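You operate a simulated robot arm through the tools that you are given. There is no shell and no other tool. Be economical: measure what you need, move in short steps, check, and stop when the job is done.

The job below is to be done with a simulated two-armed robot. You get a single attempt, and the scene is never put back.

TASK
Take the blue tube on the left half of the wooden bench and put it away on the wide end of the grey ledge. Then open the left bench drawer, take the orange block and put it in the inside of the left bench drawer, then shut the drawer. The order counts.
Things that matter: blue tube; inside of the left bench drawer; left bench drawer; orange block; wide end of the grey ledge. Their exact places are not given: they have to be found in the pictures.

Only the result counts: the job must be done as asked and must still hold three seconds after the hand-in. Knocking over, shifting, dropping, spilling or breaking anything else fails it.

THE ROBOT
Two 7-joint arms with vacuum grippers on one trunk, on a base that drives. Base frame: it is fixed to the floor where the robot stands at the start and does not move with it; the origin is under the middle of the robot, x ahead of it, y to its left, z up; the surface under the hand at the start is at about z = 0.88. Units: m, rad, N and s.
The left shoulder is at the start at [0.07, 0.174, 1.03], the right one opposite. With the tool pointing down near the work surface each hand reaches from about 0.3 to 0.8 m from the robot's upright axis, wherever it stands, measured 20 degrees to its own side. Places, roughly: inside of the left bench drawer [0.6, 0.2, 0.8]; left bench drawer [0.6, 0.2, 0.8]; wide end of the grey ledge [-0.7, -3.7, 0.7]. Payload 3.5 kg a hand.
Tool frame (each hand has its own): the origin (TCP) lies in the middle of the cups' lips, and z points out of the cups. The gripper has 2 cups of 0.032 m across, covering 0.032 by 0.08 m (tool x, y); the bellows give 0.01 m. With the vacuum on, a cup seals on a smooth face that it is pressed against (1 to 4 N); it does not hold porous or soft things. The pull reaches 76 N.
Orientation is told as [roll, pitch, yaw] about the base's x, y, z axes, in that order, counted from this pose: with the cups facing straight down, the tool's x points along the base's -x, its y along +y and its z along -z.

THE INTERFACE
- The arms move only by the tool move_arm. It takes "left_plan", "right_plan" or both (then of equal length, played together; a hand with none holds still); each is a list of rows, each a list of 7 numbers: the turn, a rotation vector about the base's x, y, z in units of 180 degrees (1.0 is 180 degrees), then the shift along the base's x, y, z in units of 100 mm (1.0 is 100 mm), then the vacuum: 1 switches it on, 0 off. In form: [[wx, wy, wz, x, y, z, vac], ...]. A call has 1 to 12 rows; each row is the pose to reach, as a shift and turn from the pose commanded when the call began. A call with a number of a shift or a turn outside -1 to 1 is refused whole. Rows are played at 5 a second. More than 0.05 m and 0.15 rad between two rows, or a gripper value outside its range, and nothing of the call is played. A pose out of reach is approached as far as the arm can. The call stops where the force on the tool passes 40 N (or 10 N more than at its start, if that is more) or the arm is blocked; 0.2 s more then pass. The pull builds up within a second once a cup has sealed. Time passes only in rows, and 0.2 s behind the last, so rows that repeat a pose give it time. The reply holds the time, the measured pose of the TCP, the force on the tool along the base axes and the pull of the vacuum, in the units named above and with some noise, with the torque about the TCP (base axes, N m) and any sound that the robot's microphone picked up, and new pictures: "pictures" is both (left out), scene, wrist or none (wrist: the cameras of the hands that moved).
- Cameras (640 x 400 px; columns grow to the right, rows downward): "scene" is now at [0.1497, 0.0138, 1.3619]; the picture's right is [0.23, -0.97, 0.00], its down [-0.57, -0.13, -0.81] and it looks along [0.79, 0.18, -0.59] (base axes); focal length 214 px, centre (320, 200). "left" rides on the left gripper at [0.074, -0.019, -0.11] in its tool frame; the picture's right is [0.25, 0.97, 0.00], its down [-0.77, 0.20, -0.60] and it looks along [-0.58, 0.15, 0.80] (tool axes); focal length 218 px, centre (320, 200). "right" rides on the right gripper at [0.074, 0.019, -0.11] in its tool frame; the picture's right is [-0.25, 0.97, 0.00], its down [-0.77, -0.20, -0.60] and it looks along [-0.58, -0.15, 0.80] (tool axes); focal length 218 px, centre (320, 200).
- move_column(by): slides the trunk up (or, below 0, down) by that many m; the arms and the scene camera ride with it, the base frame stays. It gives what a move gives, with no picture.
- drive_base(legs): drives the robot by 1 to 6 legs, each [ahead, turn to the left] in m and rad, along the robot's own axes; the way and the turn of a leg run together, so that a leg with both is an arc; at most 1.5 m and 3.142 rad a leg. The arms and the cameras ride along, it lands a little off, and it stops where it bumps. It gives what a move gives, and a new picture of the scene camera.
- pan_tilt(pan, tilt): turns the head with the scene camera to pan (to the left, within 1.501 rad either way) and tilt (down, from -0.506 to 1.204), counted from straight ahead of the robot. It gives what a move gives, and a new picture of the scene camera.
- probe_pixels(camera, pixels): for up to 12 pixels [column, row] of the newest picture of that camera ("zoom" is the newest enlarged one), the place [x, y, z] in the base frame of the surface seen there, good to about 0.002 m, but the place of the scene camera against the robot may be out by one fixed shift of up to 0.025 m in any direction. It takes no simulated time.
- close_up(camera, box): a new picture of the part [left, top, right, bottom] of that camera's present view, enlarged. It takes no simulated time.
- sign_off(): hands the job in; it is judged then, once.

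Keep the steps short. Do not move on a guess: measure, check each grasp and each placing, and mend mistakes. In all there are 110 turns and 260 pictures (those below and enlarged ones count). Leave the vacuum off and the arms clear of the work at the hand-in unless told otherwise, and finish with a single line.

The tools are called after "Call:" as name(argument=value, ...) on one line, values as JSON. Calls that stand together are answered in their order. move_arm: Moves the arms, as the interface text tells. Its arguments: {"type":"object","properties":{"left_plan":{"type":"array","items":{"type":"array","items":{"type":"number"}}},"right_plan":{"type":"array","items":{"type":"array","items":{"type":"number"}}},"pictures":{"type":"string","enum":["both","scene","wrist","none"]}},"required":[]} The other tools are called the same way: move_column (by) slides the trunk up or down; drive_base (legs) drives the base; pan_tilt (pan, tilt) turns the head that bears the scene camera; probe_pixels (camera, pixels) gives the place of the surface under pixels of a picture; close_up (camera, box) takes an enlarged picture of a part of a camera's view; sign_off () hands the job in.

At the start:

```text
time: 0.0
left_tool_pos: [0.3616, 0.55, 1.196]
left_tcp_rot: [0.0, -0.001, 0.001]
left_force: [0.0, -0.3, 0.2]
left_wrist_torque: [0.02, 0.0, -0.01]
left_pull: 0.0
right_tool_pos: [0.4558, 0.0375, 1.2112]
right_tcp_rot: [0.0, -0.001, 0.0]
right_force: [-0.4, -0.2, -0.4]
right_wrist_torque: [0.02, -0.01, 0.0]
right_pull: 0.0
trunk travel left (down, up): [-0.526, 0.314]
robot x, y, heading: [0.002, -0.0004, -0.0]
head pan, tilt: [0.23, 0.625]
```

scene: 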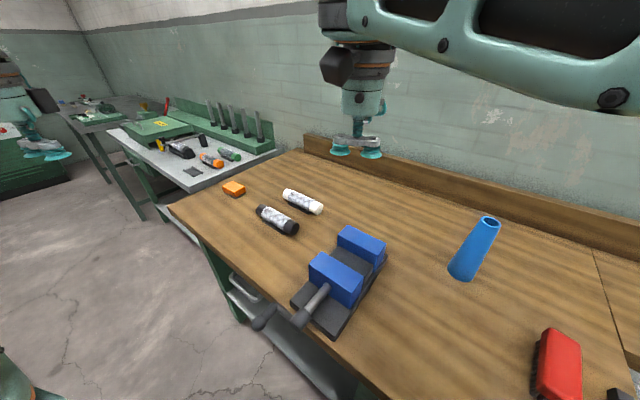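
right: 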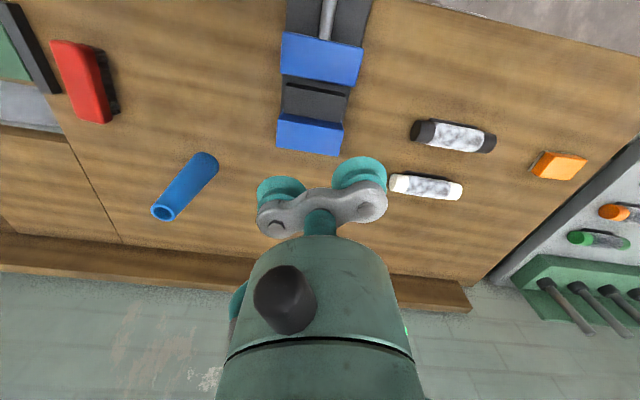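
left: 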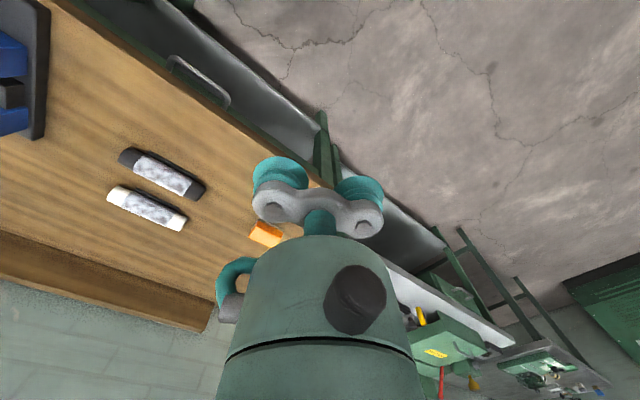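

I see a blue tube at scene (475,248), an orange block at (233,188), and the drawer handle under the bench. I'll probe these first.

Call:
probe_pixels(camera="scene", pixels=[[489, 222], [462, 270], [475, 248], [465, 262], [483, 232], [440, 270], [233, 186], [240, 191], [226, 185], [237, 195], [245, 285], [560, 350]])

Call:
probe_pixels(camera="right", pixels=[[163, 212], [205, 165], [185, 188], [195, 178], [560, 165], [150, 180], [325, 15], [345, 180]])

Call:
close_up(camera="scene", box=[400, 180, 560, 300])

Call:
close_up(camera="left", box=[0, 0, 320, 250])

```text
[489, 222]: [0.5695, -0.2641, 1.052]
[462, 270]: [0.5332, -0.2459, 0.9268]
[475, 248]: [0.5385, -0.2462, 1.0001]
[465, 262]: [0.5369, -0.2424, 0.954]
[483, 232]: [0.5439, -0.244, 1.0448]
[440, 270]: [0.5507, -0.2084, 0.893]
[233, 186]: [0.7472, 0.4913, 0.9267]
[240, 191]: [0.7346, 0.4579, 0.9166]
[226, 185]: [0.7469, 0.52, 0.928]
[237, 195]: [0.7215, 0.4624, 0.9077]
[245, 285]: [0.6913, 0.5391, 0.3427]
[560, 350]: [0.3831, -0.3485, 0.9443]
```

```text
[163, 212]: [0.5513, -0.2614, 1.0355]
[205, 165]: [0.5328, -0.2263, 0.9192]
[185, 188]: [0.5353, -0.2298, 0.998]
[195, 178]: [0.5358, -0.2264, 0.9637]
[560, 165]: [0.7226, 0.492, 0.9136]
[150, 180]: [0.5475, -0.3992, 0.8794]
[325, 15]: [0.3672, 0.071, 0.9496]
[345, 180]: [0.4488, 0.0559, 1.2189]
```

```text
3.33 times, centred on (480, 240) of scene
```

zoom: 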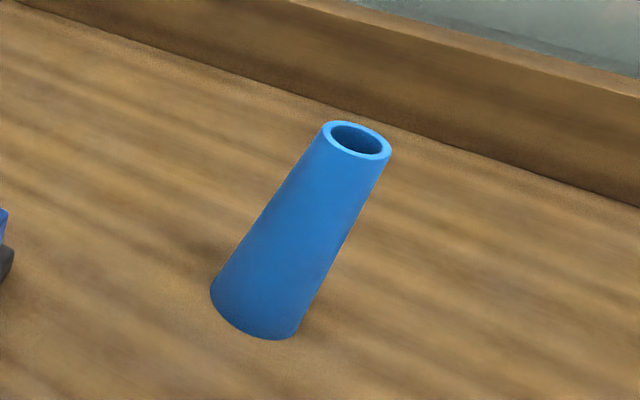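

```text
1.60 times, centred on (160, 125) of left
```

zoom: 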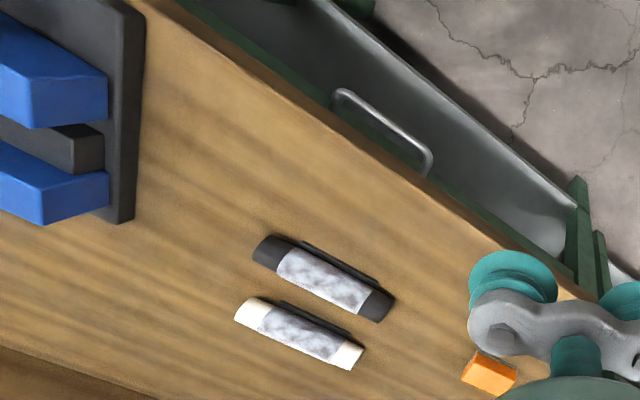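

The tube stands upright with an open top, so it must be gripped on its side. Before choosing, I'll look around for other tubes and for the ledge.

Call:
pan_tilt(pan=-0.7, tilt=0.5)

Call:
pan_tilt(pan=-1.5, tilt=0.3)

```text
time: 1.2
left_tool_pos: [0.3623, 0.5492, 1.1961]
left_tcp_rot: [0.001, -0.001, 0.0]
left_force: [-1.1, 0.2, -0.5]
left_wrist_torque: [0.0, -0.03, 0.01]
left_pull: 0.1
right_tool_pos: [0.4575, 0.0387, 1.2112]
right_tcp_rot: [0.0, -0.003, 0.0]
right_force: [-0.2, 0.6, -0.3]
right_wrist_torque: [-0.04, 0.01, 0.01]
right_pull: 0.0
trunk travel left (down, up): [-0.526, 0.314]
robot x, y, heading: [-0.0007, 0.0038, 0.004]
head pan, tilt: [-0.7, 0.499]
```

scene: 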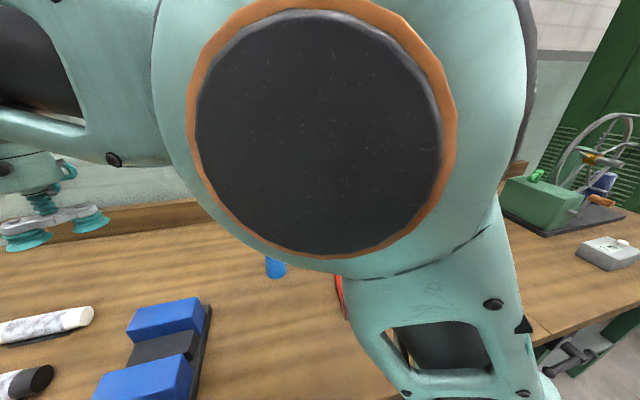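

```text
time: 2.4
left_tool_pos: [0.3625, 0.549, 1.197]
left_tcp_rot: [0.002, 0.001, 0.0]
left_force: [0.3, -0.5, -0.5]
left_wrist_torque: [0.01, -0.02, 0.0]
left_pull: 0.0
right_tool_pos: [0.4573, 0.0384, 1.2103]
right_tcp_rot: [-0.001, 0.001, 0.001]
right_force: [0.1, 0.3, 0.7]
right_wrist_torque: [-0.01, -0.03, 0.0]
right_pull: 0.0
trunk travel left (down, up): [-0.526, 0.314]
robot x, y, heading: [0.0022, 0.0005, -0.002]
head pan, tilt: [-1.499, 0.3]
```

scene: 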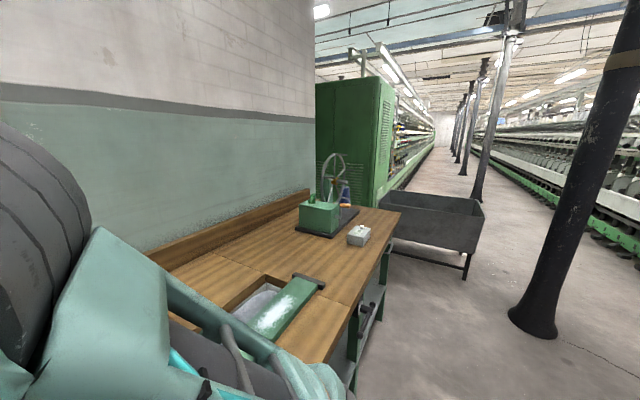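

Call:
close_up(camera="scene", box=[300, 100, 540, 250])

Call:
probe_pixels(camera="scene", pixels=[[390, 210], [480, 220], [435, 200], [430, 230], [340, 140], [395, 190], [540, 250], [300, 215], [358, 240], [400, 215]])

```text
2.67 times, centred on (420, 175) of scene
```

zoom: 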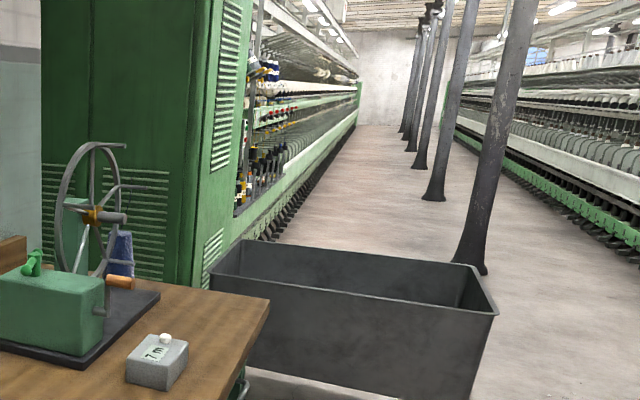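

```text
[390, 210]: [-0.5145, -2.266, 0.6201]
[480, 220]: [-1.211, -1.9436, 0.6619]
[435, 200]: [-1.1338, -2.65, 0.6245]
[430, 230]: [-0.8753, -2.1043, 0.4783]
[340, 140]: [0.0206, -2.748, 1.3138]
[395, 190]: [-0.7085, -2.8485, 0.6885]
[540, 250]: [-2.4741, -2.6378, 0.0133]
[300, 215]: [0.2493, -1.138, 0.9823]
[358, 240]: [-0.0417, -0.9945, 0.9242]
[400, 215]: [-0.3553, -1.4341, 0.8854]
```

The ledge is out of view behind the bin for now. I'll back up 0.2 m to give the arm room for a horizontal side grasp, then look at the tube again.

Call:
drive_base(legs=[[-0.2, 0]])

Call:
pan_tilt(pan=-0.1, tilt=0.6)

```text
time: 4.0
left_tool_pos: [0.1606, 0.5502, 1.1961]
left_tcp_rot: [0.001, 0.001, -0.003]
left_force: [0.3, 1.0, 0.2]
left_wrist_torque: [0.01, -0.03, 0.03]
left_pull: 0.1
right_tool_pos: [0.2555, 0.0372, 1.2113]
right_tcp_rot: [0.0, 0.0, -0.003]
right_force: [0.7, -0.2, 0.0]
right_wrist_torque: [-0.01, 0.02, 0.04]
right_pull: 0.1
trunk travel left (down, up): [-0.526, 0.314]
robot x, y, heading: [-0.2017, -0.0007, -0.002]
head pan, tilt: [-1.499, 0.3]
```

scene: 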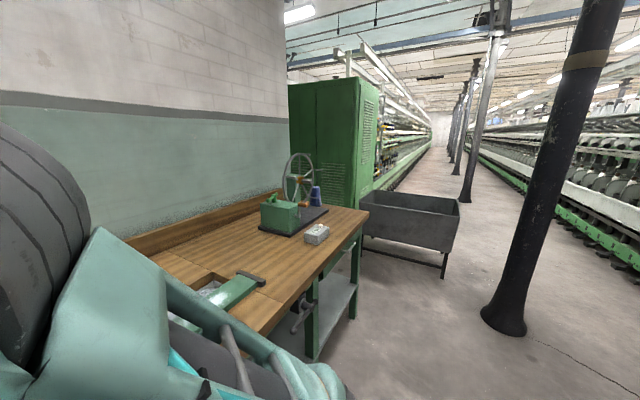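

```text
time: 5.5
left_tool_pos: [0.1616, 0.5488, 1.1972]
left_tcp_rot: [0.001, 0.002, 0.0]
left_force: [0.2, 0.9, -0.1]
left_wrist_torque: [0.0, -0.03, -0.04]
left_pull: 0.0
right_tool_pos: [0.2553, 0.0371, 1.2102]
right_tcp_rot: [0.0, 0.0, -0.004]
right_force: [0.1, 0.3, 0.1]
right_wrist_torque: [-0.04, 0.0, -0.01]
right_pull: 0.0
trunk travel left (down, up): [-0.526, 0.314]
robot x, y, heading: [-0.2007, -0.0013, -0.0]
head pan, tilt: [-0.099, 0.6]
```

scene: 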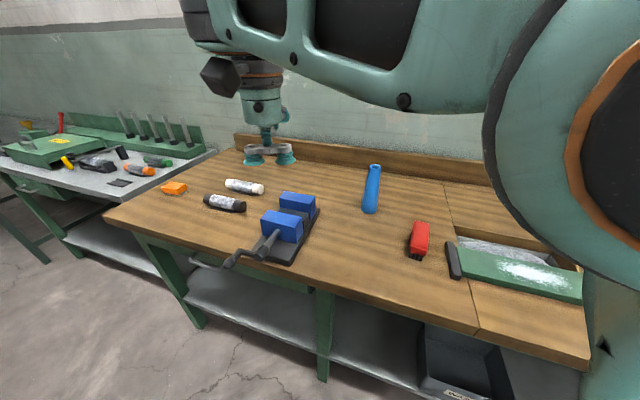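

I'll turn the right tool to horizontal, cups stacked vertically and pointing +x, staying high, and shift it to y≈-0.235.

Call:
move_arm(right_plan=[[0.027, -0.027, -0.027, 0, -0.22, 0, 0], [0.054, -0.054, -0.054, 0, -0.44, 0, 0], [0.081, -0.081, -0.081, 0, -0.66, 0, 0], [0.108, -0.108, -0.108, 0, -0.88, 0, 0], [0.135, -0.135, -0.135, 0, -1.0, 0, 0], [0.162, -0.162, -0.162, 0, -1.0, 0, 0], [0.189, -0.189, -0.189, 0, -1.0, 0, 0], [0.216, -0.216, -0.216, 0, -1.0, 0, 0], [0.243, -0.243, -0.243, 0, -1.0, 0, 0], [0.27, -0.27, -0.27, 0, -1.0, 0, 0], [0.297, -0.297, -0.297, 0, -1.0, 0, 0], [0.324, -0.324, -0.324, 0, -1.0, 0, 0]], pictures="scene")

Call:
move_arm(right_plan=[[0.02, -0.02, -0.02, 0, -0.4, 0, 0], [0.04, -0.04, -0.04, 0, -0.8, 0, 0], [0.061, -0.061, -0.061, 0, -1.0, 0, 0], [0.061, -0.061, -0.061, 0, -1.0, 0, 0]])

```text
time: 8.1
left_tool_pos: [0.1612, 0.55, 1.1961]
left_tcp_rot: [-0.001, 0.0, 0.001]
left_force: [0.2, -0.3, -0.1]
left_wrist_torque: [-0.02, -0.02, -0.02]
left_pull: 0.1
right_tool_pos: [0.2552, -0.0609, 1.2122]
right_tcp_rot: [1.364, -0.167, -1.36]
right_force: [-0.5, 1.1, -0.3]
right_wrist_torque: [0.0, 0.0, 0.03]
right_pull: 0.0
trunk travel left (down, up): [-0.526, 0.314]
robot x, y, heading: [-0.2017, -0.0009, -0.001]
head pan, tilt: [-0.099, 0.6]
```

scene: 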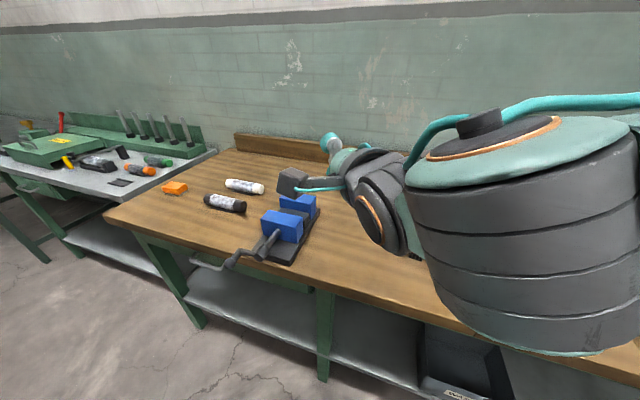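

```text
time: 9.1
left_tool_pos: [0.1609, 0.5481, 1.1973]
left_tcp_rot: [0.001, 0.001, -0.001]
left_force: [0.1, -0.9, -0.6]
left_wrist_torque: [-0.01, 0.03, -0.02]
left_pull: 0.1
right_tool_pos: [0.2553, -0.1629, 1.2122]
right_tcp_rot: [1.573, 0.003, -1.571]
right_force: [0.3, -0.5, 0.0]
right_wrist_torque: [-0.03, -0.04, -0.01]
right_pull: 0.0
trunk travel left (down, up): [-0.526, 0.314]
robot x, y, heading: [-0.2017, 0.0019, -0.003]
head pan, tilt: [-0.099, 0.6]
```

scene: 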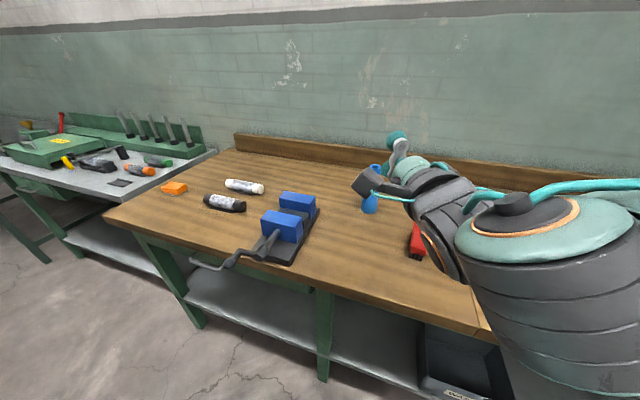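
right: 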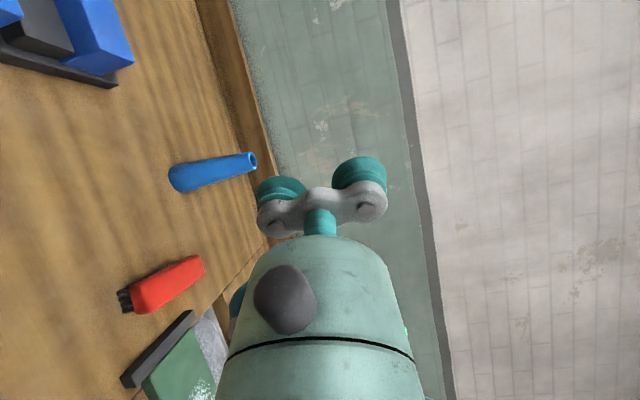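

Orientation reached. I'll measure the tube, red item and vise through the wrist camera.

Call:
probe_pixels(camera="right", pixels=[[175, 179], [190, 177], [210, 172], [230, 167], [245, 162], [210, 164], [210, 181], [245, 157], [245, 168], [190, 166], [190, 187], [250, 153]])

Call:
probe_pixels(camera="right", pixels=[[200, 260], [145, 300], [205, 275], [132, 62], [115, 80], [150, 200], [190, 320], [70, 10], [256, 166]])

Call:
close_up(camera="right", box=[140, 120, 300, 220])

```text
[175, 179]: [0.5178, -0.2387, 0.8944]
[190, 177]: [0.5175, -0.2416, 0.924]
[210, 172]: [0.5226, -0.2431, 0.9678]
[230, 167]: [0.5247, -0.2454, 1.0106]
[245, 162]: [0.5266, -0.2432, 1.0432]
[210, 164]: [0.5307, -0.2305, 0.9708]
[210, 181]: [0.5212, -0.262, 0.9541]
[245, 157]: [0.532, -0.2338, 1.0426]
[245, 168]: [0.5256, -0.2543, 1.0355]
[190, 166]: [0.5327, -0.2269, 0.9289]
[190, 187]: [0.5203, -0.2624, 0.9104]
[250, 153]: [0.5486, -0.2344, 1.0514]
```

```text
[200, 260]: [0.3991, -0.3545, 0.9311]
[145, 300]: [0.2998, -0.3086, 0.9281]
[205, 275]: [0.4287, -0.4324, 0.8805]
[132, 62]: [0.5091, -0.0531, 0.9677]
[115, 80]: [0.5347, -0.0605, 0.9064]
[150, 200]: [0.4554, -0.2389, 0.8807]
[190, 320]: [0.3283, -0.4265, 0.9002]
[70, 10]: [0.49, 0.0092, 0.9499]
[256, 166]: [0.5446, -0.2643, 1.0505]
```

```text
4.00 times, centred on (220, 170) of right
```

zoom: 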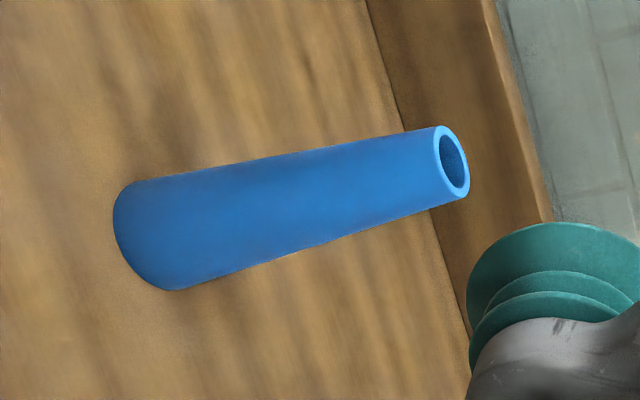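

The tube axis is near (0.548, -0.251), its front face at x≈0.523 at z=1.0, tilting about 0.06 rad. I'll move to a pre-grasp pose in steps.

Call:
move_arm(right_plan=[[0, 0.005, 0, 0.2, -0.22, -0.2, 0], [0, 0.01, 0, 0.4, -0.44, -0.4, 0], [0, 0.015, 0, 0.6, -0.66, -0.6, 0], [0, 0.019, 0, 0.8, -0.88, -0.8, 0], [0, 0.019, 0, 1.0, -0.88, -1.0, 0], [0, 0.019, 0, 1.0, -0.88, -1.0, 0]])

```text
time: 10.5
left_tool_pos: [0.1614, 0.5494, 1.1981]
left_tcp_rot: [0.002, 0.0, -0.003]
left_force: [0.0, 0.1, 0.7]
left_wrist_torque: [-0.02, -0.01, 0.05]
left_pull: 0.0
right_tool_pos: [0.3555, -0.2514, 1.1121]
right_tcp_rot: [1.514, 0.002, -1.571]
right_force: [0.1, -0.9, -0.4]
right_wrist_torque: [0.0, -0.02, 0.03]
right_pull: 0.0
trunk travel left (down, up): [-0.526, 0.314]
robot x, y, heading: [-0.1993, -0.0003, -0.001]
head pan, tilt: [-0.099, 0.6]
```

scene: 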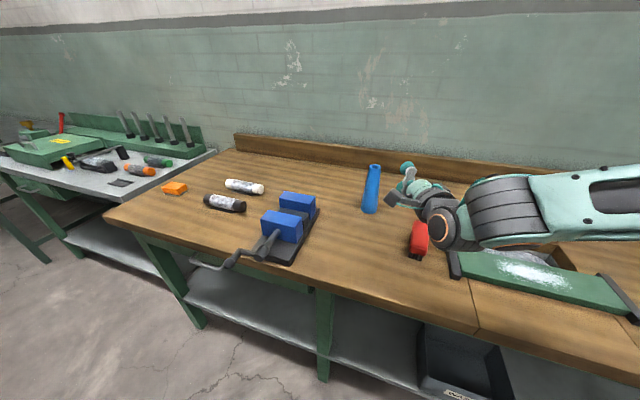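
right: 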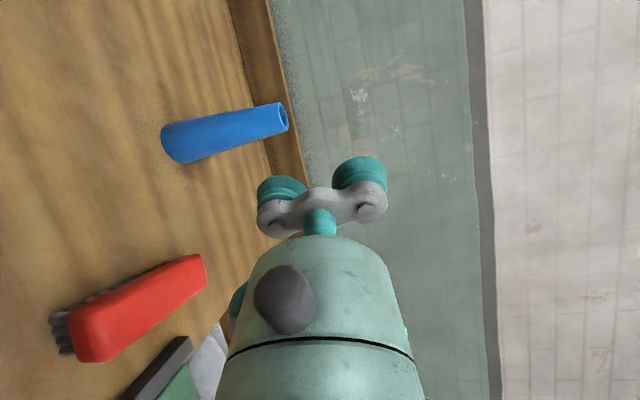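

The forearm passes over the red brush, so I'll go forward first while high, then measure the clearance.

Call:
move_arm(right_plan=[[0, 0, 0, 0.4, 0, 0, 0], [0, 0, 0, 0.8, 0, -0.2, 0], [0, 0, 0, 1.0, 0, -0.5, 0], [0, 0, 0, 1.0, 0, -0.5, 0]])

Call:
close_up(camera="scene", box=[340, 120, 640, 307])

```text
time: 11.5
left_tool_pos: [0.1605, 0.5489, 1.1971]
left_tcp_rot: [0.002, 0.001, -0.001]
left_force: [0.3, 0.1, -0.2]
left_wrist_torque: [-0.02, -0.04, -0.02]
left_pull: 0.0
right_tool_pos: [0.455, -0.251, 1.0625]
right_tcp_rot: [1.512, 0.003, -1.571]
right_force: [0.1, 0.1, -1.1]
right_wrist_torque: [0.0, 0.0, 0.0]
right_pull: 0.1
trunk travel left (down, up): [-0.526, 0.314]
robot x, y, heading: [-0.201, -0.001, -0.003]
head pan, tilt: [-0.099, 0.6]
```

scene: 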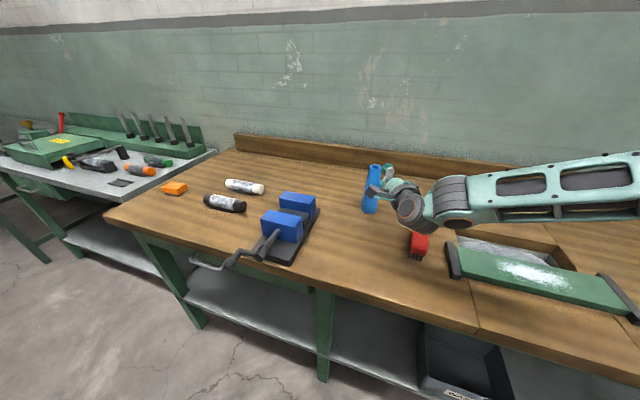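
right: 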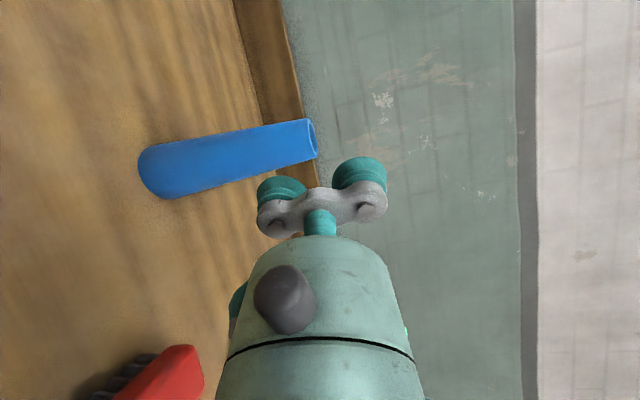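

```text
2.13 times, centred on (490, 214) of scene
```

zoom: 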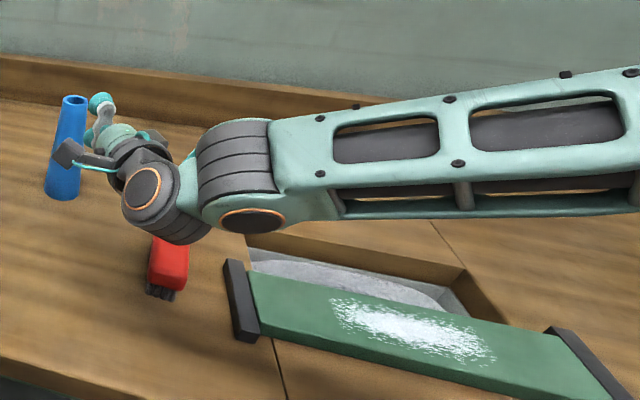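

Call:
probe_pixels(camera="zoom", pixels=[[175, 240], [235, 218], [250, 180], [145, 190], [340, 217], [400, 220], [168, 265], [240, 290], [580, 205], [115, 150]])

Call:
probe_pixels(camera="right", pixels=[[150, 172], [200, 162], [250, 149], [280, 142], [305, 135], [250, 133], [250, 165], [220, 138], [220, 176], [180, 370], [200, 145], [200, 185]])

```text
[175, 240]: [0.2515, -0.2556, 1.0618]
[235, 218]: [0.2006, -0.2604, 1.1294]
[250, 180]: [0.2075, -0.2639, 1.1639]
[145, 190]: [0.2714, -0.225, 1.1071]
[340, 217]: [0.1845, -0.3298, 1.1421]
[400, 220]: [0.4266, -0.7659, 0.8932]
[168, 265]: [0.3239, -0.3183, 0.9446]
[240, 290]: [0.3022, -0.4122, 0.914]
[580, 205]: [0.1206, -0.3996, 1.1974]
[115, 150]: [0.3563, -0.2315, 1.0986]
```

```text
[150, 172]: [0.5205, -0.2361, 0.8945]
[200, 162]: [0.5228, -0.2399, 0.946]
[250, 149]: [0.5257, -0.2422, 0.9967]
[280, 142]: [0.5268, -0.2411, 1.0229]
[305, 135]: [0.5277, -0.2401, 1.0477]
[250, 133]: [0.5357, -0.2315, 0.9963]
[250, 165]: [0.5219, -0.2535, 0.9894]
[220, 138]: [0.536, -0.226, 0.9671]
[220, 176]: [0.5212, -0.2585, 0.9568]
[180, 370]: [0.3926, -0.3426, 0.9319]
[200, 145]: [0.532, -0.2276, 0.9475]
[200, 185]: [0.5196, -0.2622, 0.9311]
```

The forearm is at z≈1.13, well clear. I'll lower to z≈0.975 and approach to about 6 mm from the tube face.

Call:
move_arm(right_plan=[[0, -0.001, 0, 0, 0.0, -0.4, 0], [0, -0.001, 0, 0, 0.0, -0.875, 0], [0, -0.001, 0, 0.3, 0.0, -0.875, 0], [0, -0.001, 0, 0.58, 0.0, -0.875, 0], [0, -0.001, 0, 0.58, 0.0, -0.875, 0]])

Call:
close_up(camera="right", box=[160, 80, 480, 280])

```text
time: 12.7
left_tool_pos: [0.1602, 0.5479, 1.1965]
left_tcp_rot: [0.0, -0.001, -0.002]
left_force: [0.4, 0.1, 0.1]
left_wrist_torque: [-0.03, 0.0, -0.03]
left_pull: 0.1
right_tool_pos: [0.5138, -0.2517, 0.9731]
right_tcp_rot: [1.517, 0.004, -1.571]
right_force: [0.2, 0.8, 0.1]
right_wrist_torque: [0.0, 0.02, -0.02]
right_pull: 0.1
trunk travel left (down, up): [-0.526, 0.314]
robot x, y, heading: [-0.2019, 0.0025, -0.001]
head pan, tilt: [-0.099, 0.6]
```

scene: 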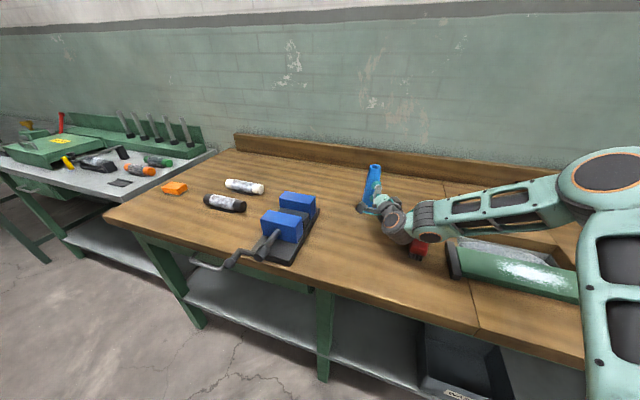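
right: 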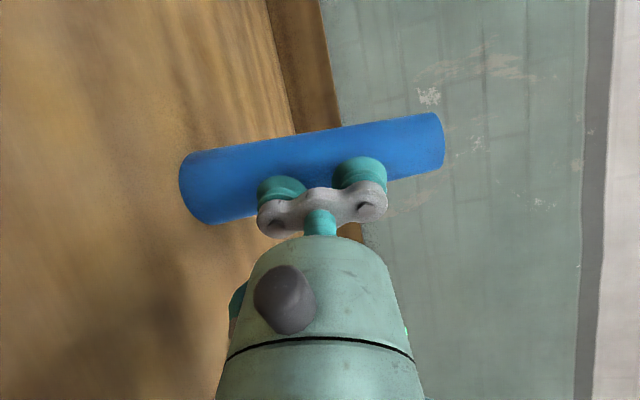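

```text
2.00 times, centred on (320, 180) of right
```

zoom: 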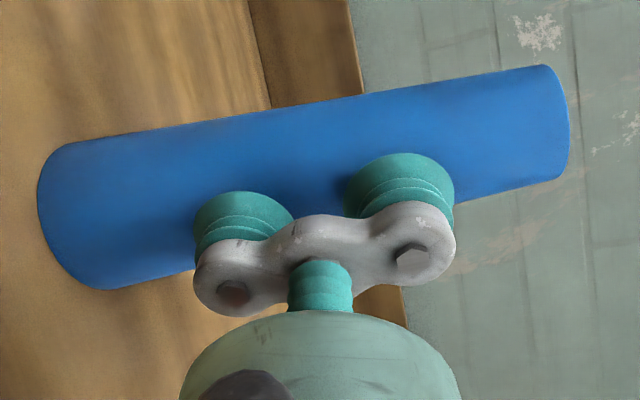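

Cups are close to the face. I'll switch the vacuum on and advance gently.

Call:
move_arm(right_plan=[[0, 0, 0, 0.03, 0, 0, 1], [0, 0, 0, 0.06, 0, 0, 1], [0, 0, 0, 0.08, 0, 0, 1], [0, 0, 0, 0.1, 0, 0, 1], [0, 0, 0, 0.1, 0, 0, 1], [0, 0, 0, 0.1, 0, 0, 1]], pictures="wrist")

```text
time: 14.1
left_tool_pos: [0.1617, 0.5475, 1.1955]
left_tcp_rot: [0.002, -0.001, -0.002]
left_force: [0.4, -0.5, 0.4]
left_wrist_torque: [0.0, -0.01, 0.01]
left_pull: 0.0
right_tool_pos: [0.5235, -0.2509, 0.974]
right_tcp_rot: [1.515, 0.004, -1.57]
right_force: [-0.6, -0.6, 0.4]
right_wrist_torque: [0.0, 0.03, 0.02]
right_pull: 0.1
trunk travel left (down, up): [-0.526, 0.314]
robot x, y, heading: [-0.2032, 0.0005, -0.004]
head pan, tilt: [-0.099, 0.6]
```

right: 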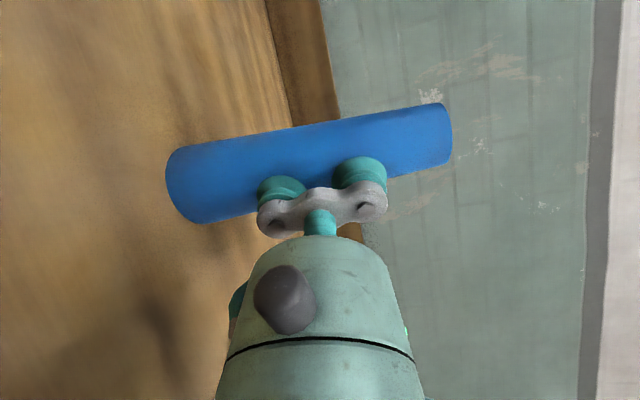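

Call:
move_arm(right_plan=[[0, 0, 0, 0.015, 0, 0, 1], [0, 0, 0, 0.03, 0, 0, 1], [0, 0, 0, 0.045, 0, 0, 1], [0, 0, 0, 0.06, 0, 0, 1], [0, 0, 0, 0.06, 0, 0, 1], [0, 0, 0, 0.06, 0, 0, 1]], pictures="wrist")

Call:
probe_pixels(camera="right", pixels=[[185, 185], [215, 175], [240, 165], [310, 155], [400, 145], [435, 140], [435, 125], [310, 135]])

```text
time: 15.5
left_tool_pos: [0.1614, 0.548, 1.197]
left_tcp_rot: [0.001, -0.001, 0.0]
left_force: [-0.5, -0.3, 1.4]
left_wrist_torque: [0.01, -0.01, 0.02]
left_pull: 0.1
right_tool_pos: [0.5292, -0.2505, 0.9736]
right_tcp_rot: [1.515, 0.004, -1.572]
right_force: [-1.5, 0.4, 0.1]
right_wrist_torque: [-0.02, 0.01, 0.03]
right_pull: 0.1
trunk travel left (down, up): [-0.526, 0.314]
robot x, y, heading: [-0.2011, -0.0044, 0.002]
head pan, tilt: [-0.099, 0.6]
```

right: 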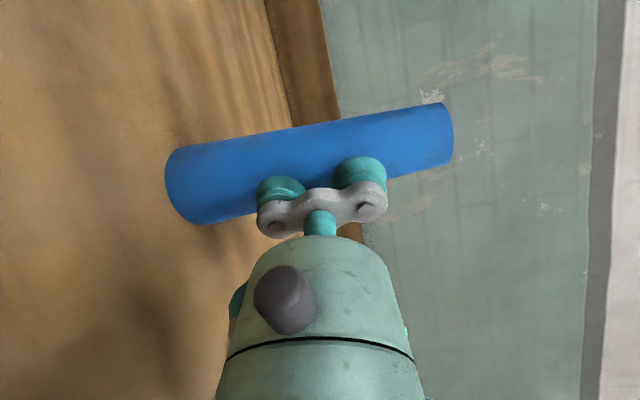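

```text
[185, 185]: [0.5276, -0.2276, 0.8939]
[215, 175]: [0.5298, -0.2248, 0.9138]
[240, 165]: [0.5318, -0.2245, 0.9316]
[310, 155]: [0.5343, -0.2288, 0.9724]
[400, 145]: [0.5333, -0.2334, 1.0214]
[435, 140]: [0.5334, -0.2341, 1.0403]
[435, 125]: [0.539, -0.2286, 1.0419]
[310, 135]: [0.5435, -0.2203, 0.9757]
```

Force has risen to ~1.5 N but there's no seal yet, and the tube has hardly moved. I'll press a little more.

Call:
move_arm(right_plan=[[0, 0, 0, 0.015, 0, 0, 1], [0, 0, 0, 0.03, 0, 0, 1], [0, 0, 0, 0.045, 0, 0, 1], [0, 0, 0, 0.045, 0, 0, 1], [0, 0, 0, 0.045, 0, 0, 1]], pictures="wrist")

Call:
probe_pixels(camera="right", pixels=[[185, 185], [215, 175], [240, 165], [310, 155], [400, 145], [435, 140], [435, 125], [310, 135]])

```text
time: 16.7
left_tool_pos: [0.1612, 0.5473, 1.1963]
left_tcp_rot: [0.002, 0.003, -0.002]
left_force: [-0.2, 0.1, 0.3]
left_wrist_torque: [0.03, 0.01, -0.01]
left_pull: 0.0
right_tool_pos: [0.5337, -0.2505, 0.9741]
right_tcp_rot: [1.515, 0.004, -1.568]
right_force: [-0.1, -0.5, 0.5]
right_wrist_torque: [-0.01, 0.01, -0.02]
right_pull: 0.0
trunk travel left (down, up): [-0.526, 0.314]
robot x, y, heading: [-0.2028, 0.0002, 0.001]
head pan, tilt: [-0.099, 0.6]
```

right: 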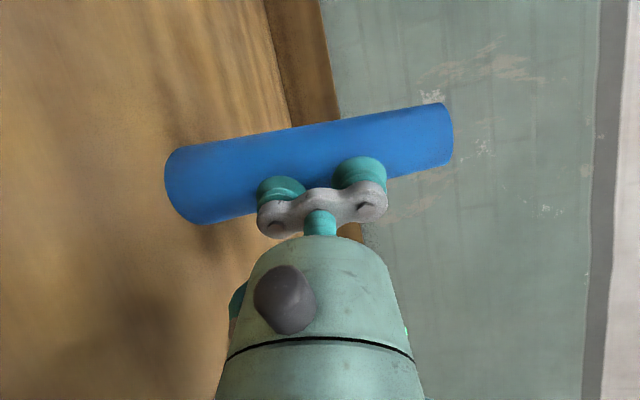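

```text
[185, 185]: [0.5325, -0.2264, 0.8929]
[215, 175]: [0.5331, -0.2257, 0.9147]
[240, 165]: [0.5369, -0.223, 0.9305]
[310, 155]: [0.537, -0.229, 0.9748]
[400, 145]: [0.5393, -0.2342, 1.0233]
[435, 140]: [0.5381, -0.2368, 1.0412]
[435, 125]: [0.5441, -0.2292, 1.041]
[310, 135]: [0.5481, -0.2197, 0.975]
```

The tube slid 4.5 mm with the hand: it's too light to take the pressing force unbraced. Before deciding how to brace it, I'll back the hand off, then measure the backsplash.

Call:
move_arm(right_plan=[[0, 0, 0, -0.1, 0, 0, 0], [0, 0, 0, -0.3, 0, 0, 0], [0, 0, 0, -0.7, 0, 0.2, 0], [0, 0, 0, -0.9, 0, 0.6, 0], [0, 0, 0, -1, 0, 1, 0]])

Call:
probe_pixels(camera="right", pixels=[[240, 20], [265, 20], [285, 60], [255, 60], [300, 90], [280, 150], [200, 150]])

Call:
probe_pixels(camera="scene", pixels=[[320, 150], [320, 160], [320, 170], [300, 155], [430, 172], [430, 180], [150, 240], [371, 168]])

```text
time: 17.9
left_tool_pos: [0.1608, 0.5488, 1.1974]
left_tcp_rot: [0.001, 0.0, 0.001]
left_force: [-0.2, -0.2, -0.1]
left_wrist_torque: [-0.02, -0.01, -0.02]
left_pull: 0.2
right_tool_pos: [0.4328, -0.2495, 1.0742]
right_tcp_rot: [1.518, 0.001, -1.571]
right_force: [-0.2, 0.9, -0.1]
right_wrist_torque: [0.01, -0.02, -0.02]
right_pull: 0.1
trunk travel left (down, up): [-0.526, 0.314]
robot x, y, heading: [-0.2007, -0.0021, -0.001]
head pan, tilt: [-0.099, 0.6]
```

scene: 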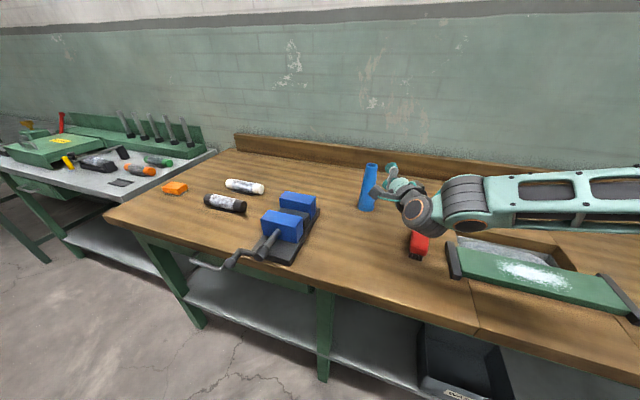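
right: 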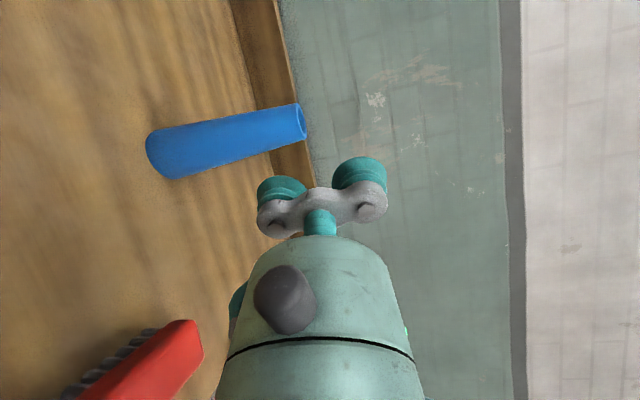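

```text
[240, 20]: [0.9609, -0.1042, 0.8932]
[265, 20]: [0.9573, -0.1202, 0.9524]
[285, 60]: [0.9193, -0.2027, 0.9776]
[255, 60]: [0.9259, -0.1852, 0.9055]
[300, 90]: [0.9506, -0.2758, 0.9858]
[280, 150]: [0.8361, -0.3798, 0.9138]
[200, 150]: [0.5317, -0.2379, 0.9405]
```

```text
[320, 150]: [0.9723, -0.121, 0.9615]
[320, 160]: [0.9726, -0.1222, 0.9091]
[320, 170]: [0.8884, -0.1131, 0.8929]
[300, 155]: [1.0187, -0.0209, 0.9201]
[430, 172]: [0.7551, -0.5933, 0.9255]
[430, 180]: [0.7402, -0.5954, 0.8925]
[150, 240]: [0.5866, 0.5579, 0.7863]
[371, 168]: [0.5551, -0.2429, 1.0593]
```

The bench is turned about 24° to the robot and the backsplash is too far to help. I'll use the left gripper, pointing down behind the tube, as the brace. First I'll turn right to face the bench and move up a little, with the hands high.

Call:
drive_base(legs=[[0, -0.35], [0.15, 0]])

Call:
pan_tilt(pan=0.0, tilt=0.7)

```text
time: 20.4
left_tool_pos: [0.4697, 0.3381, 1.1963]
left_tcp_rot: [0.002, 0.0, -0.352]
left_force: [0.4, 0.3, 0.6]
left_wrist_torque: [-0.02, 0.03, 0.01]
left_pull: 0.0
right_tool_pos: [0.4512, -0.5053, 1.0733]
right_tcp_rot: [1.515, 0.005, -1.922]
right_force: [-0.9, -0.9, -0.2]
right_wrist_torque: [0.0, -0.01, -0.03]
right_pull: 0.0
trunk travel left (down, up): [-0.526, 0.314]
robot x, y, heading: [-0.0617, -0.0483, -0.352]
head pan, tilt: [-0.099, 0.6]
```

scene: 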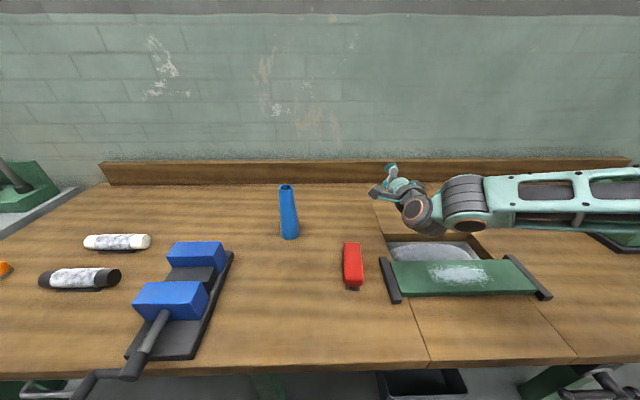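

```text
time: 21.0
left_tool_pos: [0.4682, 0.339, 1.1959]
left_tcp_rot: [0.001, 0.003, -0.352]
left_force: [-0.9, -0.1, -0.3]
left_wrist_torque: [0.03, 0.02, 0.01]
left_pull: 0.1
right_tool_pos: [0.4493, -0.5063, 1.073]
right_tcp_rot: [1.514, 0.003, -1.922]
right_force: [0.3, 0.1, -0.5]
right_wrist_torque: [0.0, -0.01, -0.04]
right_pull: 0.1
trunk travel left (down, up): [-0.526, 0.314]
robot x, y, heading: [-0.0611, -0.0487, -0.357]
head pan, tilt: [0.0, 0.7]
```

scene: 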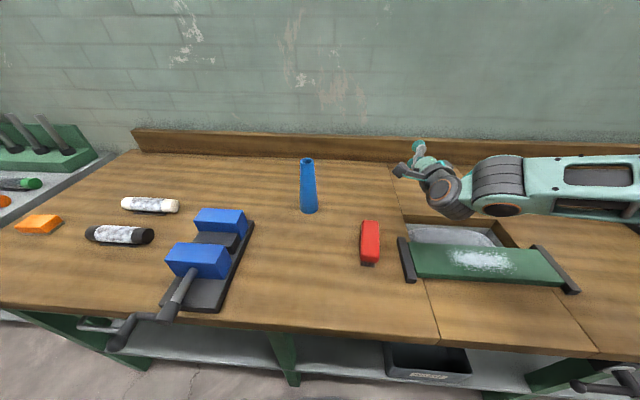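

I'll bring the right hand back in front of the tube along the robot's new facing, staying high.

Call:
move_arm(right_plan=[[0, 0, 0, -0.02, 0.4, 0, 0], [0, 0, 0, -0.03, 0.8, 0, 0], [0, 0, 0, -0.04, 1, 0, 0]], pictures="none")

Call:
move_arm(right_plan=[[0, 0, 0, -0.02, 0.4, 0, 0], [0, 0, 0, -0.03, 0.8, 0, 0], [0, 0, 0, -0.04, 1, 0, 0]], pictures="none")

Call:
move_arm(right_plan=[[0, 0, 0, 0.0, 0.4, 0, 0], [0, 0, 0, 0, 0.8, 0, 0], [0, 0, 0, 0, 0.99, 0, 0], [0, 0, 0, 0, 0.99, 0, 0]])

```text
time: 21.8
left_tool_pos: [0.4679, 0.3382, 1.1968]
left_tcp_rot: [0.002, -0.001, -0.352]
left_force: [-0.7, 0.0, -0.1]
left_wrist_torque: [0.0, -0.01, -0.02]
left_pull: 0.1
right_tool_pos: [0.4466, -0.4043, 1.0738]
right_tcp_rot: [1.515, 0.002, -1.923]
right_force: [0.9, -0.5, 0.2]
right_wrist_torque: [0.03, -0.02, -0.01]
right_pull: 0.1
trunk travel left (down, up): [-0.526, 0.314]
robot x, y, heading: [-0.0598, -0.0531, -0.352]
head pan, tilt: [0.0, 0.7]
```

```text
time: 22.6
left_tool_pos: [0.4673, 0.3386, 1.1964]
left_tcp_rot: [0.0, 0.001, -0.353]
left_force: [-0.6, -0.3, -0.2]
left_wrist_torque: [-0.01, 0.04, -0.01]
left_pull: 0.1
right_tool_pos: [0.443, -0.3043, 1.0736]
right_tcp_rot: [1.515, 0.003, -1.922]
right_force: [0.8, -0.1, 0.8]
right_wrist_torque: [0.02, -0.03, 0.01]
right_pull: 0.1
trunk travel left (down, up): [-0.526, 0.314]
robot x, y, heading: [-0.0627, -0.0509, -0.348]
head pan, tilt: [0.0, 0.7]
```

```text
time: 23.8
left_tool_pos: [0.4675, 0.3375, 1.1975]
left_tcp_rot: [0.002, -0.001, -0.352]
left_force: [0.4, 0.1, 0.9]
left_wrist_torque: [0.01, 0.01, 0.02]
left_pull: 0.0
right_tool_pos: [0.4441, -0.2283, 1.0933]
right_tcp_rot: [1.516, 0.074, -1.956]
right_force: [0.3, -0.2, 0.2]
right_wrist_torque: [-0.01, -0.01, 0.0]
right_pull: 0.0
trunk travel left (down, up): [-0.526, 0.314]
robot x, y, heading: [-0.0601, -0.0508, -0.353]
head pan, tilt: [0.0, 0.7]
stopped in row 4 (right hand): the arm was blocked; the commanded pose is now the measured one
```

scene: 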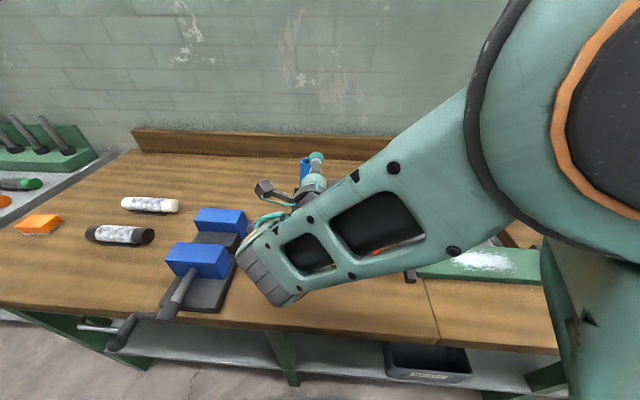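
right: 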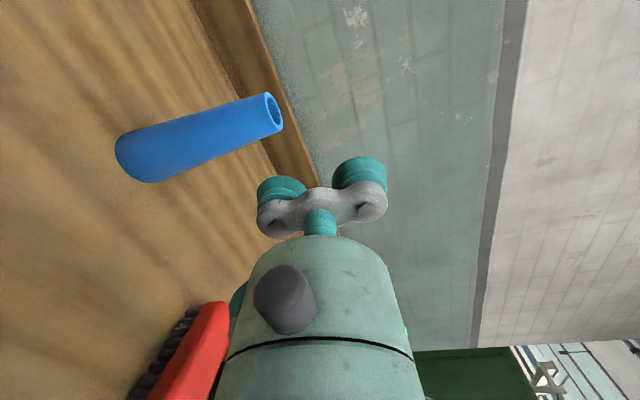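

The arm hit a joint limit because the wrist is too close to the shoulder; nothing was touched. I'll back off, level the tool, then yaw it left so it comes at the tube from the front-right.

Call:
move_arm(right_plan=[[-0.007, 0.003, 0, 0, -0.35, 0, 0], [-0.0145, 0.006, 0, 0, -0.7, -0.1, 0], [-0.0218, 0.0088, 0, 0, -0.9, -0.1, 0], [-0.0218, 0.0088, 0, 0, -0.9, -0.1, 0]], pictures="none")

Call:
move_arm(right_plan=[[0, 0, 0.044, 0, 0, 0, 0], [0, 0, 0.088, 0, 0, 0, 0], [0, 0, 0.132, 0, 0, 0, 0], [0, 0, 0.176, 0, 0, 0, 0], [0, 0, 0.22, 0, 0, 0, 0], [0, 0, 0.2626, 0, 0, 0, 0], [0, 0, 0.2626, 0, 0, 0, 0]])

```text
time: 24.8
left_tool_pos: [0.4684, 0.338, 1.1965]
left_tcp_rot: [0.003, 0.0, -0.352]
left_force: [-0.7, 0.6, 0.0]
left_wrist_torque: [-0.02, -0.01, 0.01]
left_pull: 0.1
right_tool_pos: [0.4449, -0.3151, 1.0803]
right_tcp_rot: [1.514, -0.008, -1.954]
right_force: [-0.1, 0.2, -0.2]
right_wrist_torque: [-0.01, -0.05, 0.0]
right_pull: 0.0
trunk travel left (down, up): [-0.526, 0.314]
robot x, y, heading: [-0.064, -0.0522, -0.346]
head pan, tilt: [0.0, 0.7]
```

```text
time: 26.4
left_tool_pos: [0.4677, 0.3399, 1.1957]
left_tcp_rot: [0.0, 0.0, -0.352]
left_force: [0.6, -0.1, -0.5]
left_wrist_torque: [-0.03, 0.02, 0.01]
left_pull: 0.0
right_tool_pos: [0.4443, -0.3155, 1.0803]
right_tcp_rot: [1.514, -0.009, -1.128]
right_force: [-0.2, 0.4, -0.6]
right_wrist_torque: [0.02, -0.03, -0.01]
right_pull: 0.0
trunk travel left (down, up): [-0.526, 0.314]
robot x, y, heading: [-0.0618, -0.0502, -0.35]
head pan, tilt: [0.0, 0.7]
```

scene: 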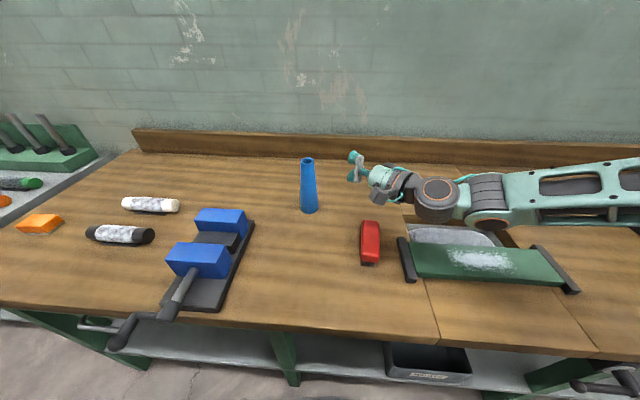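
right: 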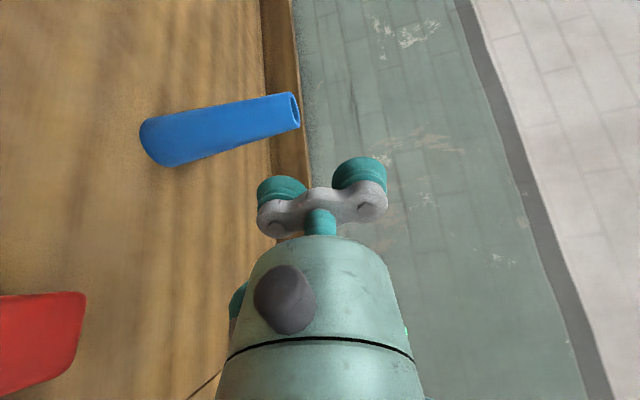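

Good pose. I'll measure the tube with the wrist camera.

Call:
probe_pixels(camera="right", pixels=[[220, 130], [220, 116], [220, 145], [250, 122], [250, 108], [250, 137], [280, 113], [280, 127], [180, 138], [180, 122], [180, 155], [298, 110]])

Call:
close_up(camera="right", box=[120, 70, 320, 195])

```text
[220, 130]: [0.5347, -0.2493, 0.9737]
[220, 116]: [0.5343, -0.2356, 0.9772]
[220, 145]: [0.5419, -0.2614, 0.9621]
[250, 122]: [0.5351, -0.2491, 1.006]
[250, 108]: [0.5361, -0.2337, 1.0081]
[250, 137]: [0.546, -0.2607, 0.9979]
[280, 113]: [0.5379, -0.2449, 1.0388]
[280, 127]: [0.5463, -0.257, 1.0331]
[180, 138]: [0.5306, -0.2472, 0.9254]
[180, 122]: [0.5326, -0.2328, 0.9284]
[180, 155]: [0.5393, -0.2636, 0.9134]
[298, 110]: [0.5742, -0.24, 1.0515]
```

```text
3.20 times, centred on (220, 132) of right
```

zoom: 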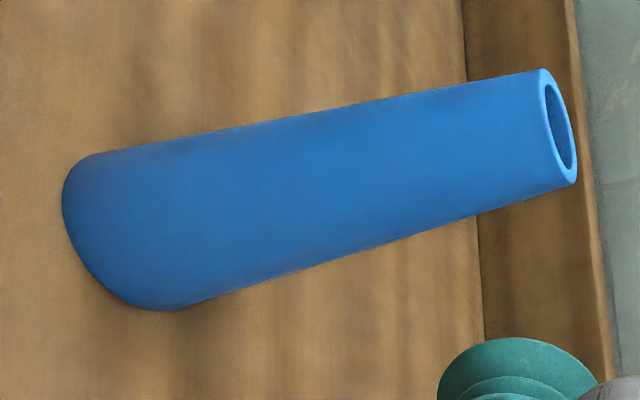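

Call:
probe_pixels(camera="zoom", pixels=[[548, 74], [572, 176], [543, 110], [546, 130], [553, 155], [574, 140], [565, 100], [573, 160], [557, 85], [300, 160], [300, 220], [300, 255]])

```text
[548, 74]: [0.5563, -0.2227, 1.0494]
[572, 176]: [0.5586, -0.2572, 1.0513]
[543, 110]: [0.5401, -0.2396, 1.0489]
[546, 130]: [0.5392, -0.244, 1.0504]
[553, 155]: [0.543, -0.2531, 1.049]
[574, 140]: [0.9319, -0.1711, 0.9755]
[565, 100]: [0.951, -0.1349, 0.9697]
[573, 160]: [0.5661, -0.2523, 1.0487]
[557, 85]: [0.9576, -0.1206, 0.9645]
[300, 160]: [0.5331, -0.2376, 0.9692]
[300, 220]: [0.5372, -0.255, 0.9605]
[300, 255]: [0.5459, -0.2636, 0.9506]
```

Tube: axis (0.557, -0.2415), top z 1.05, radius about 0.018 at the top and 0.03 at the base. I'll bring the left hand, pointing down, over to the far side of the tube at z≈1.2, yawing it so its two cups form a cradle facing the right hand.

Call:
move_arm(left_plan=[[0, 0, 0.021, 0.155, -0.45, 0, 0], [0, 0, 0.0422, 0.31, -0.9, 0, 0]], pictures="none")

Call:
move_arm(left_plan=[[0, 0, 0.021, 0.155, -0.45, 0, 0], [0, 0, 0.0422, 0.31, -0.9, 0, 0]], pictures="none")

Call:
move_arm(left_plan=[[0, 0, 0.021, 0.155, -0.45, 0, 0], [0, 0, 0.0422, 0.31, -0.9, 0, 0]], pictures="none")

Call:
move_arm(left_plan=[[0, 0, 0.021, 0.155, -0.45, 0, 0], [0, 0, 0.0422, 0.31, -0.9, 0, 0]], pictures="scene")

```text
time: 27.0
left_tool_pos: [0.5, 0.2482, 1.1966]
left_tcp_rot: [0.001, 0.003, -0.22]
left_force: [-0.2, -1.2, 0.4]
left_wrist_torque: [0.03, 0.03, 0.0]
left_pull: 0.1
right_tool_pos: [0.4445, -0.3162, 1.0809]
right_tcp_rot: [1.515, -0.008, -1.129]
right_force: [-1.0, 0.3, -0.3]
right_wrist_torque: [0.0, -0.01, 0.0]
right_pull: 0.1
trunk travel left (down, up): [-0.526, 0.314]
robot x, y, heading: [-0.0624, -0.0541, -0.352]
head pan, tilt: [0.0, 0.7]
```

```text
time: 27.6
left_tool_pos: [0.5316, 0.1569, 1.1969]
left_tcp_rot: [0.0, 0.002, -0.089]
left_force: [-0.1, 0.5, 0.0]
left_wrist_torque: [0.01, 0.03, -0.03]
left_pull: 0.1
right_tool_pos: [0.4454, -0.317, 1.0817]
right_tcp_rot: [1.515, -0.007, -1.129]
right_force: [-0.6, -0.6, -0.1]
right_wrist_torque: [-0.02, -0.02, 0.01]
right_pull: 0.1
trunk travel left (down, up): [-0.526, 0.314]
robot x, y, heading: [-0.0613, -0.056, -0.353]
head pan, tilt: [0.0, 0.7]
```

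```text
time: 28.2
left_tool_pos: [0.5624, 0.0683, 1.1993]
left_tcp_rot: [0.002, 0.001, 0.048]
left_force: [-0.3, 0.1, -0.3]
left_wrist_torque: [0.03, 0.02, -0.02]
left_pull: 0.0
right_tool_pos: [0.4435, -0.3173, 1.0804]
right_tcp_rot: [1.517, -0.007, -1.131]
right_force: [0.1, -0.4, -0.8]
right_wrist_torque: [0.03, -0.01, -0.01]
right_pull: 0.0
trunk travel left (down, up): [-0.526, 0.314]
robot x, y, heading: [-0.0638, -0.0494, -0.354]
head pan, tilt: [0.0, 0.7]
```

```text
time: 28.8
left_tool_pos: [0.5941, -0.0214, 1.1965]
left_tcp_rot: [0.001, 0.001, 0.178]
left_force: [-0.1, 0.3, 0.1]
left_wrist_torque: [0.0, -0.02, -0.01]
left_pull: 0.2
right_tool_pos: [0.444, -0.3163, 1.0794]
right_tcp_rot: [1.516, -0.005, -1.127]
right_force: [-0.2, -0.6, -0.4]
right_wrist_torque: [0.0, -0.02, 0.0]
right_pull: 0.0
trunk travel left (down, up): [-0.526, 0.314]
robot x, y, heading: [-0.064, -0.0497, -0.354]
head pan, tilt: [0.0, 0.7]
```

scene: 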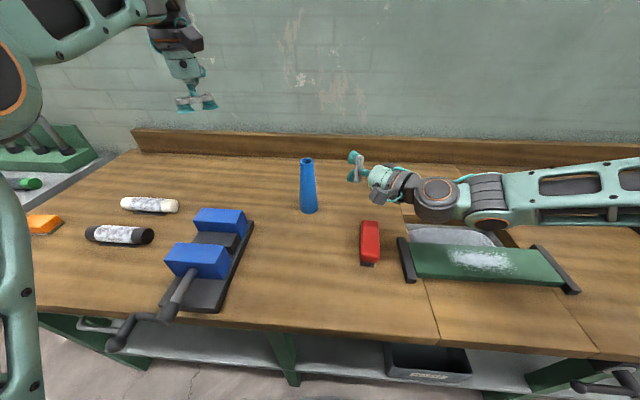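

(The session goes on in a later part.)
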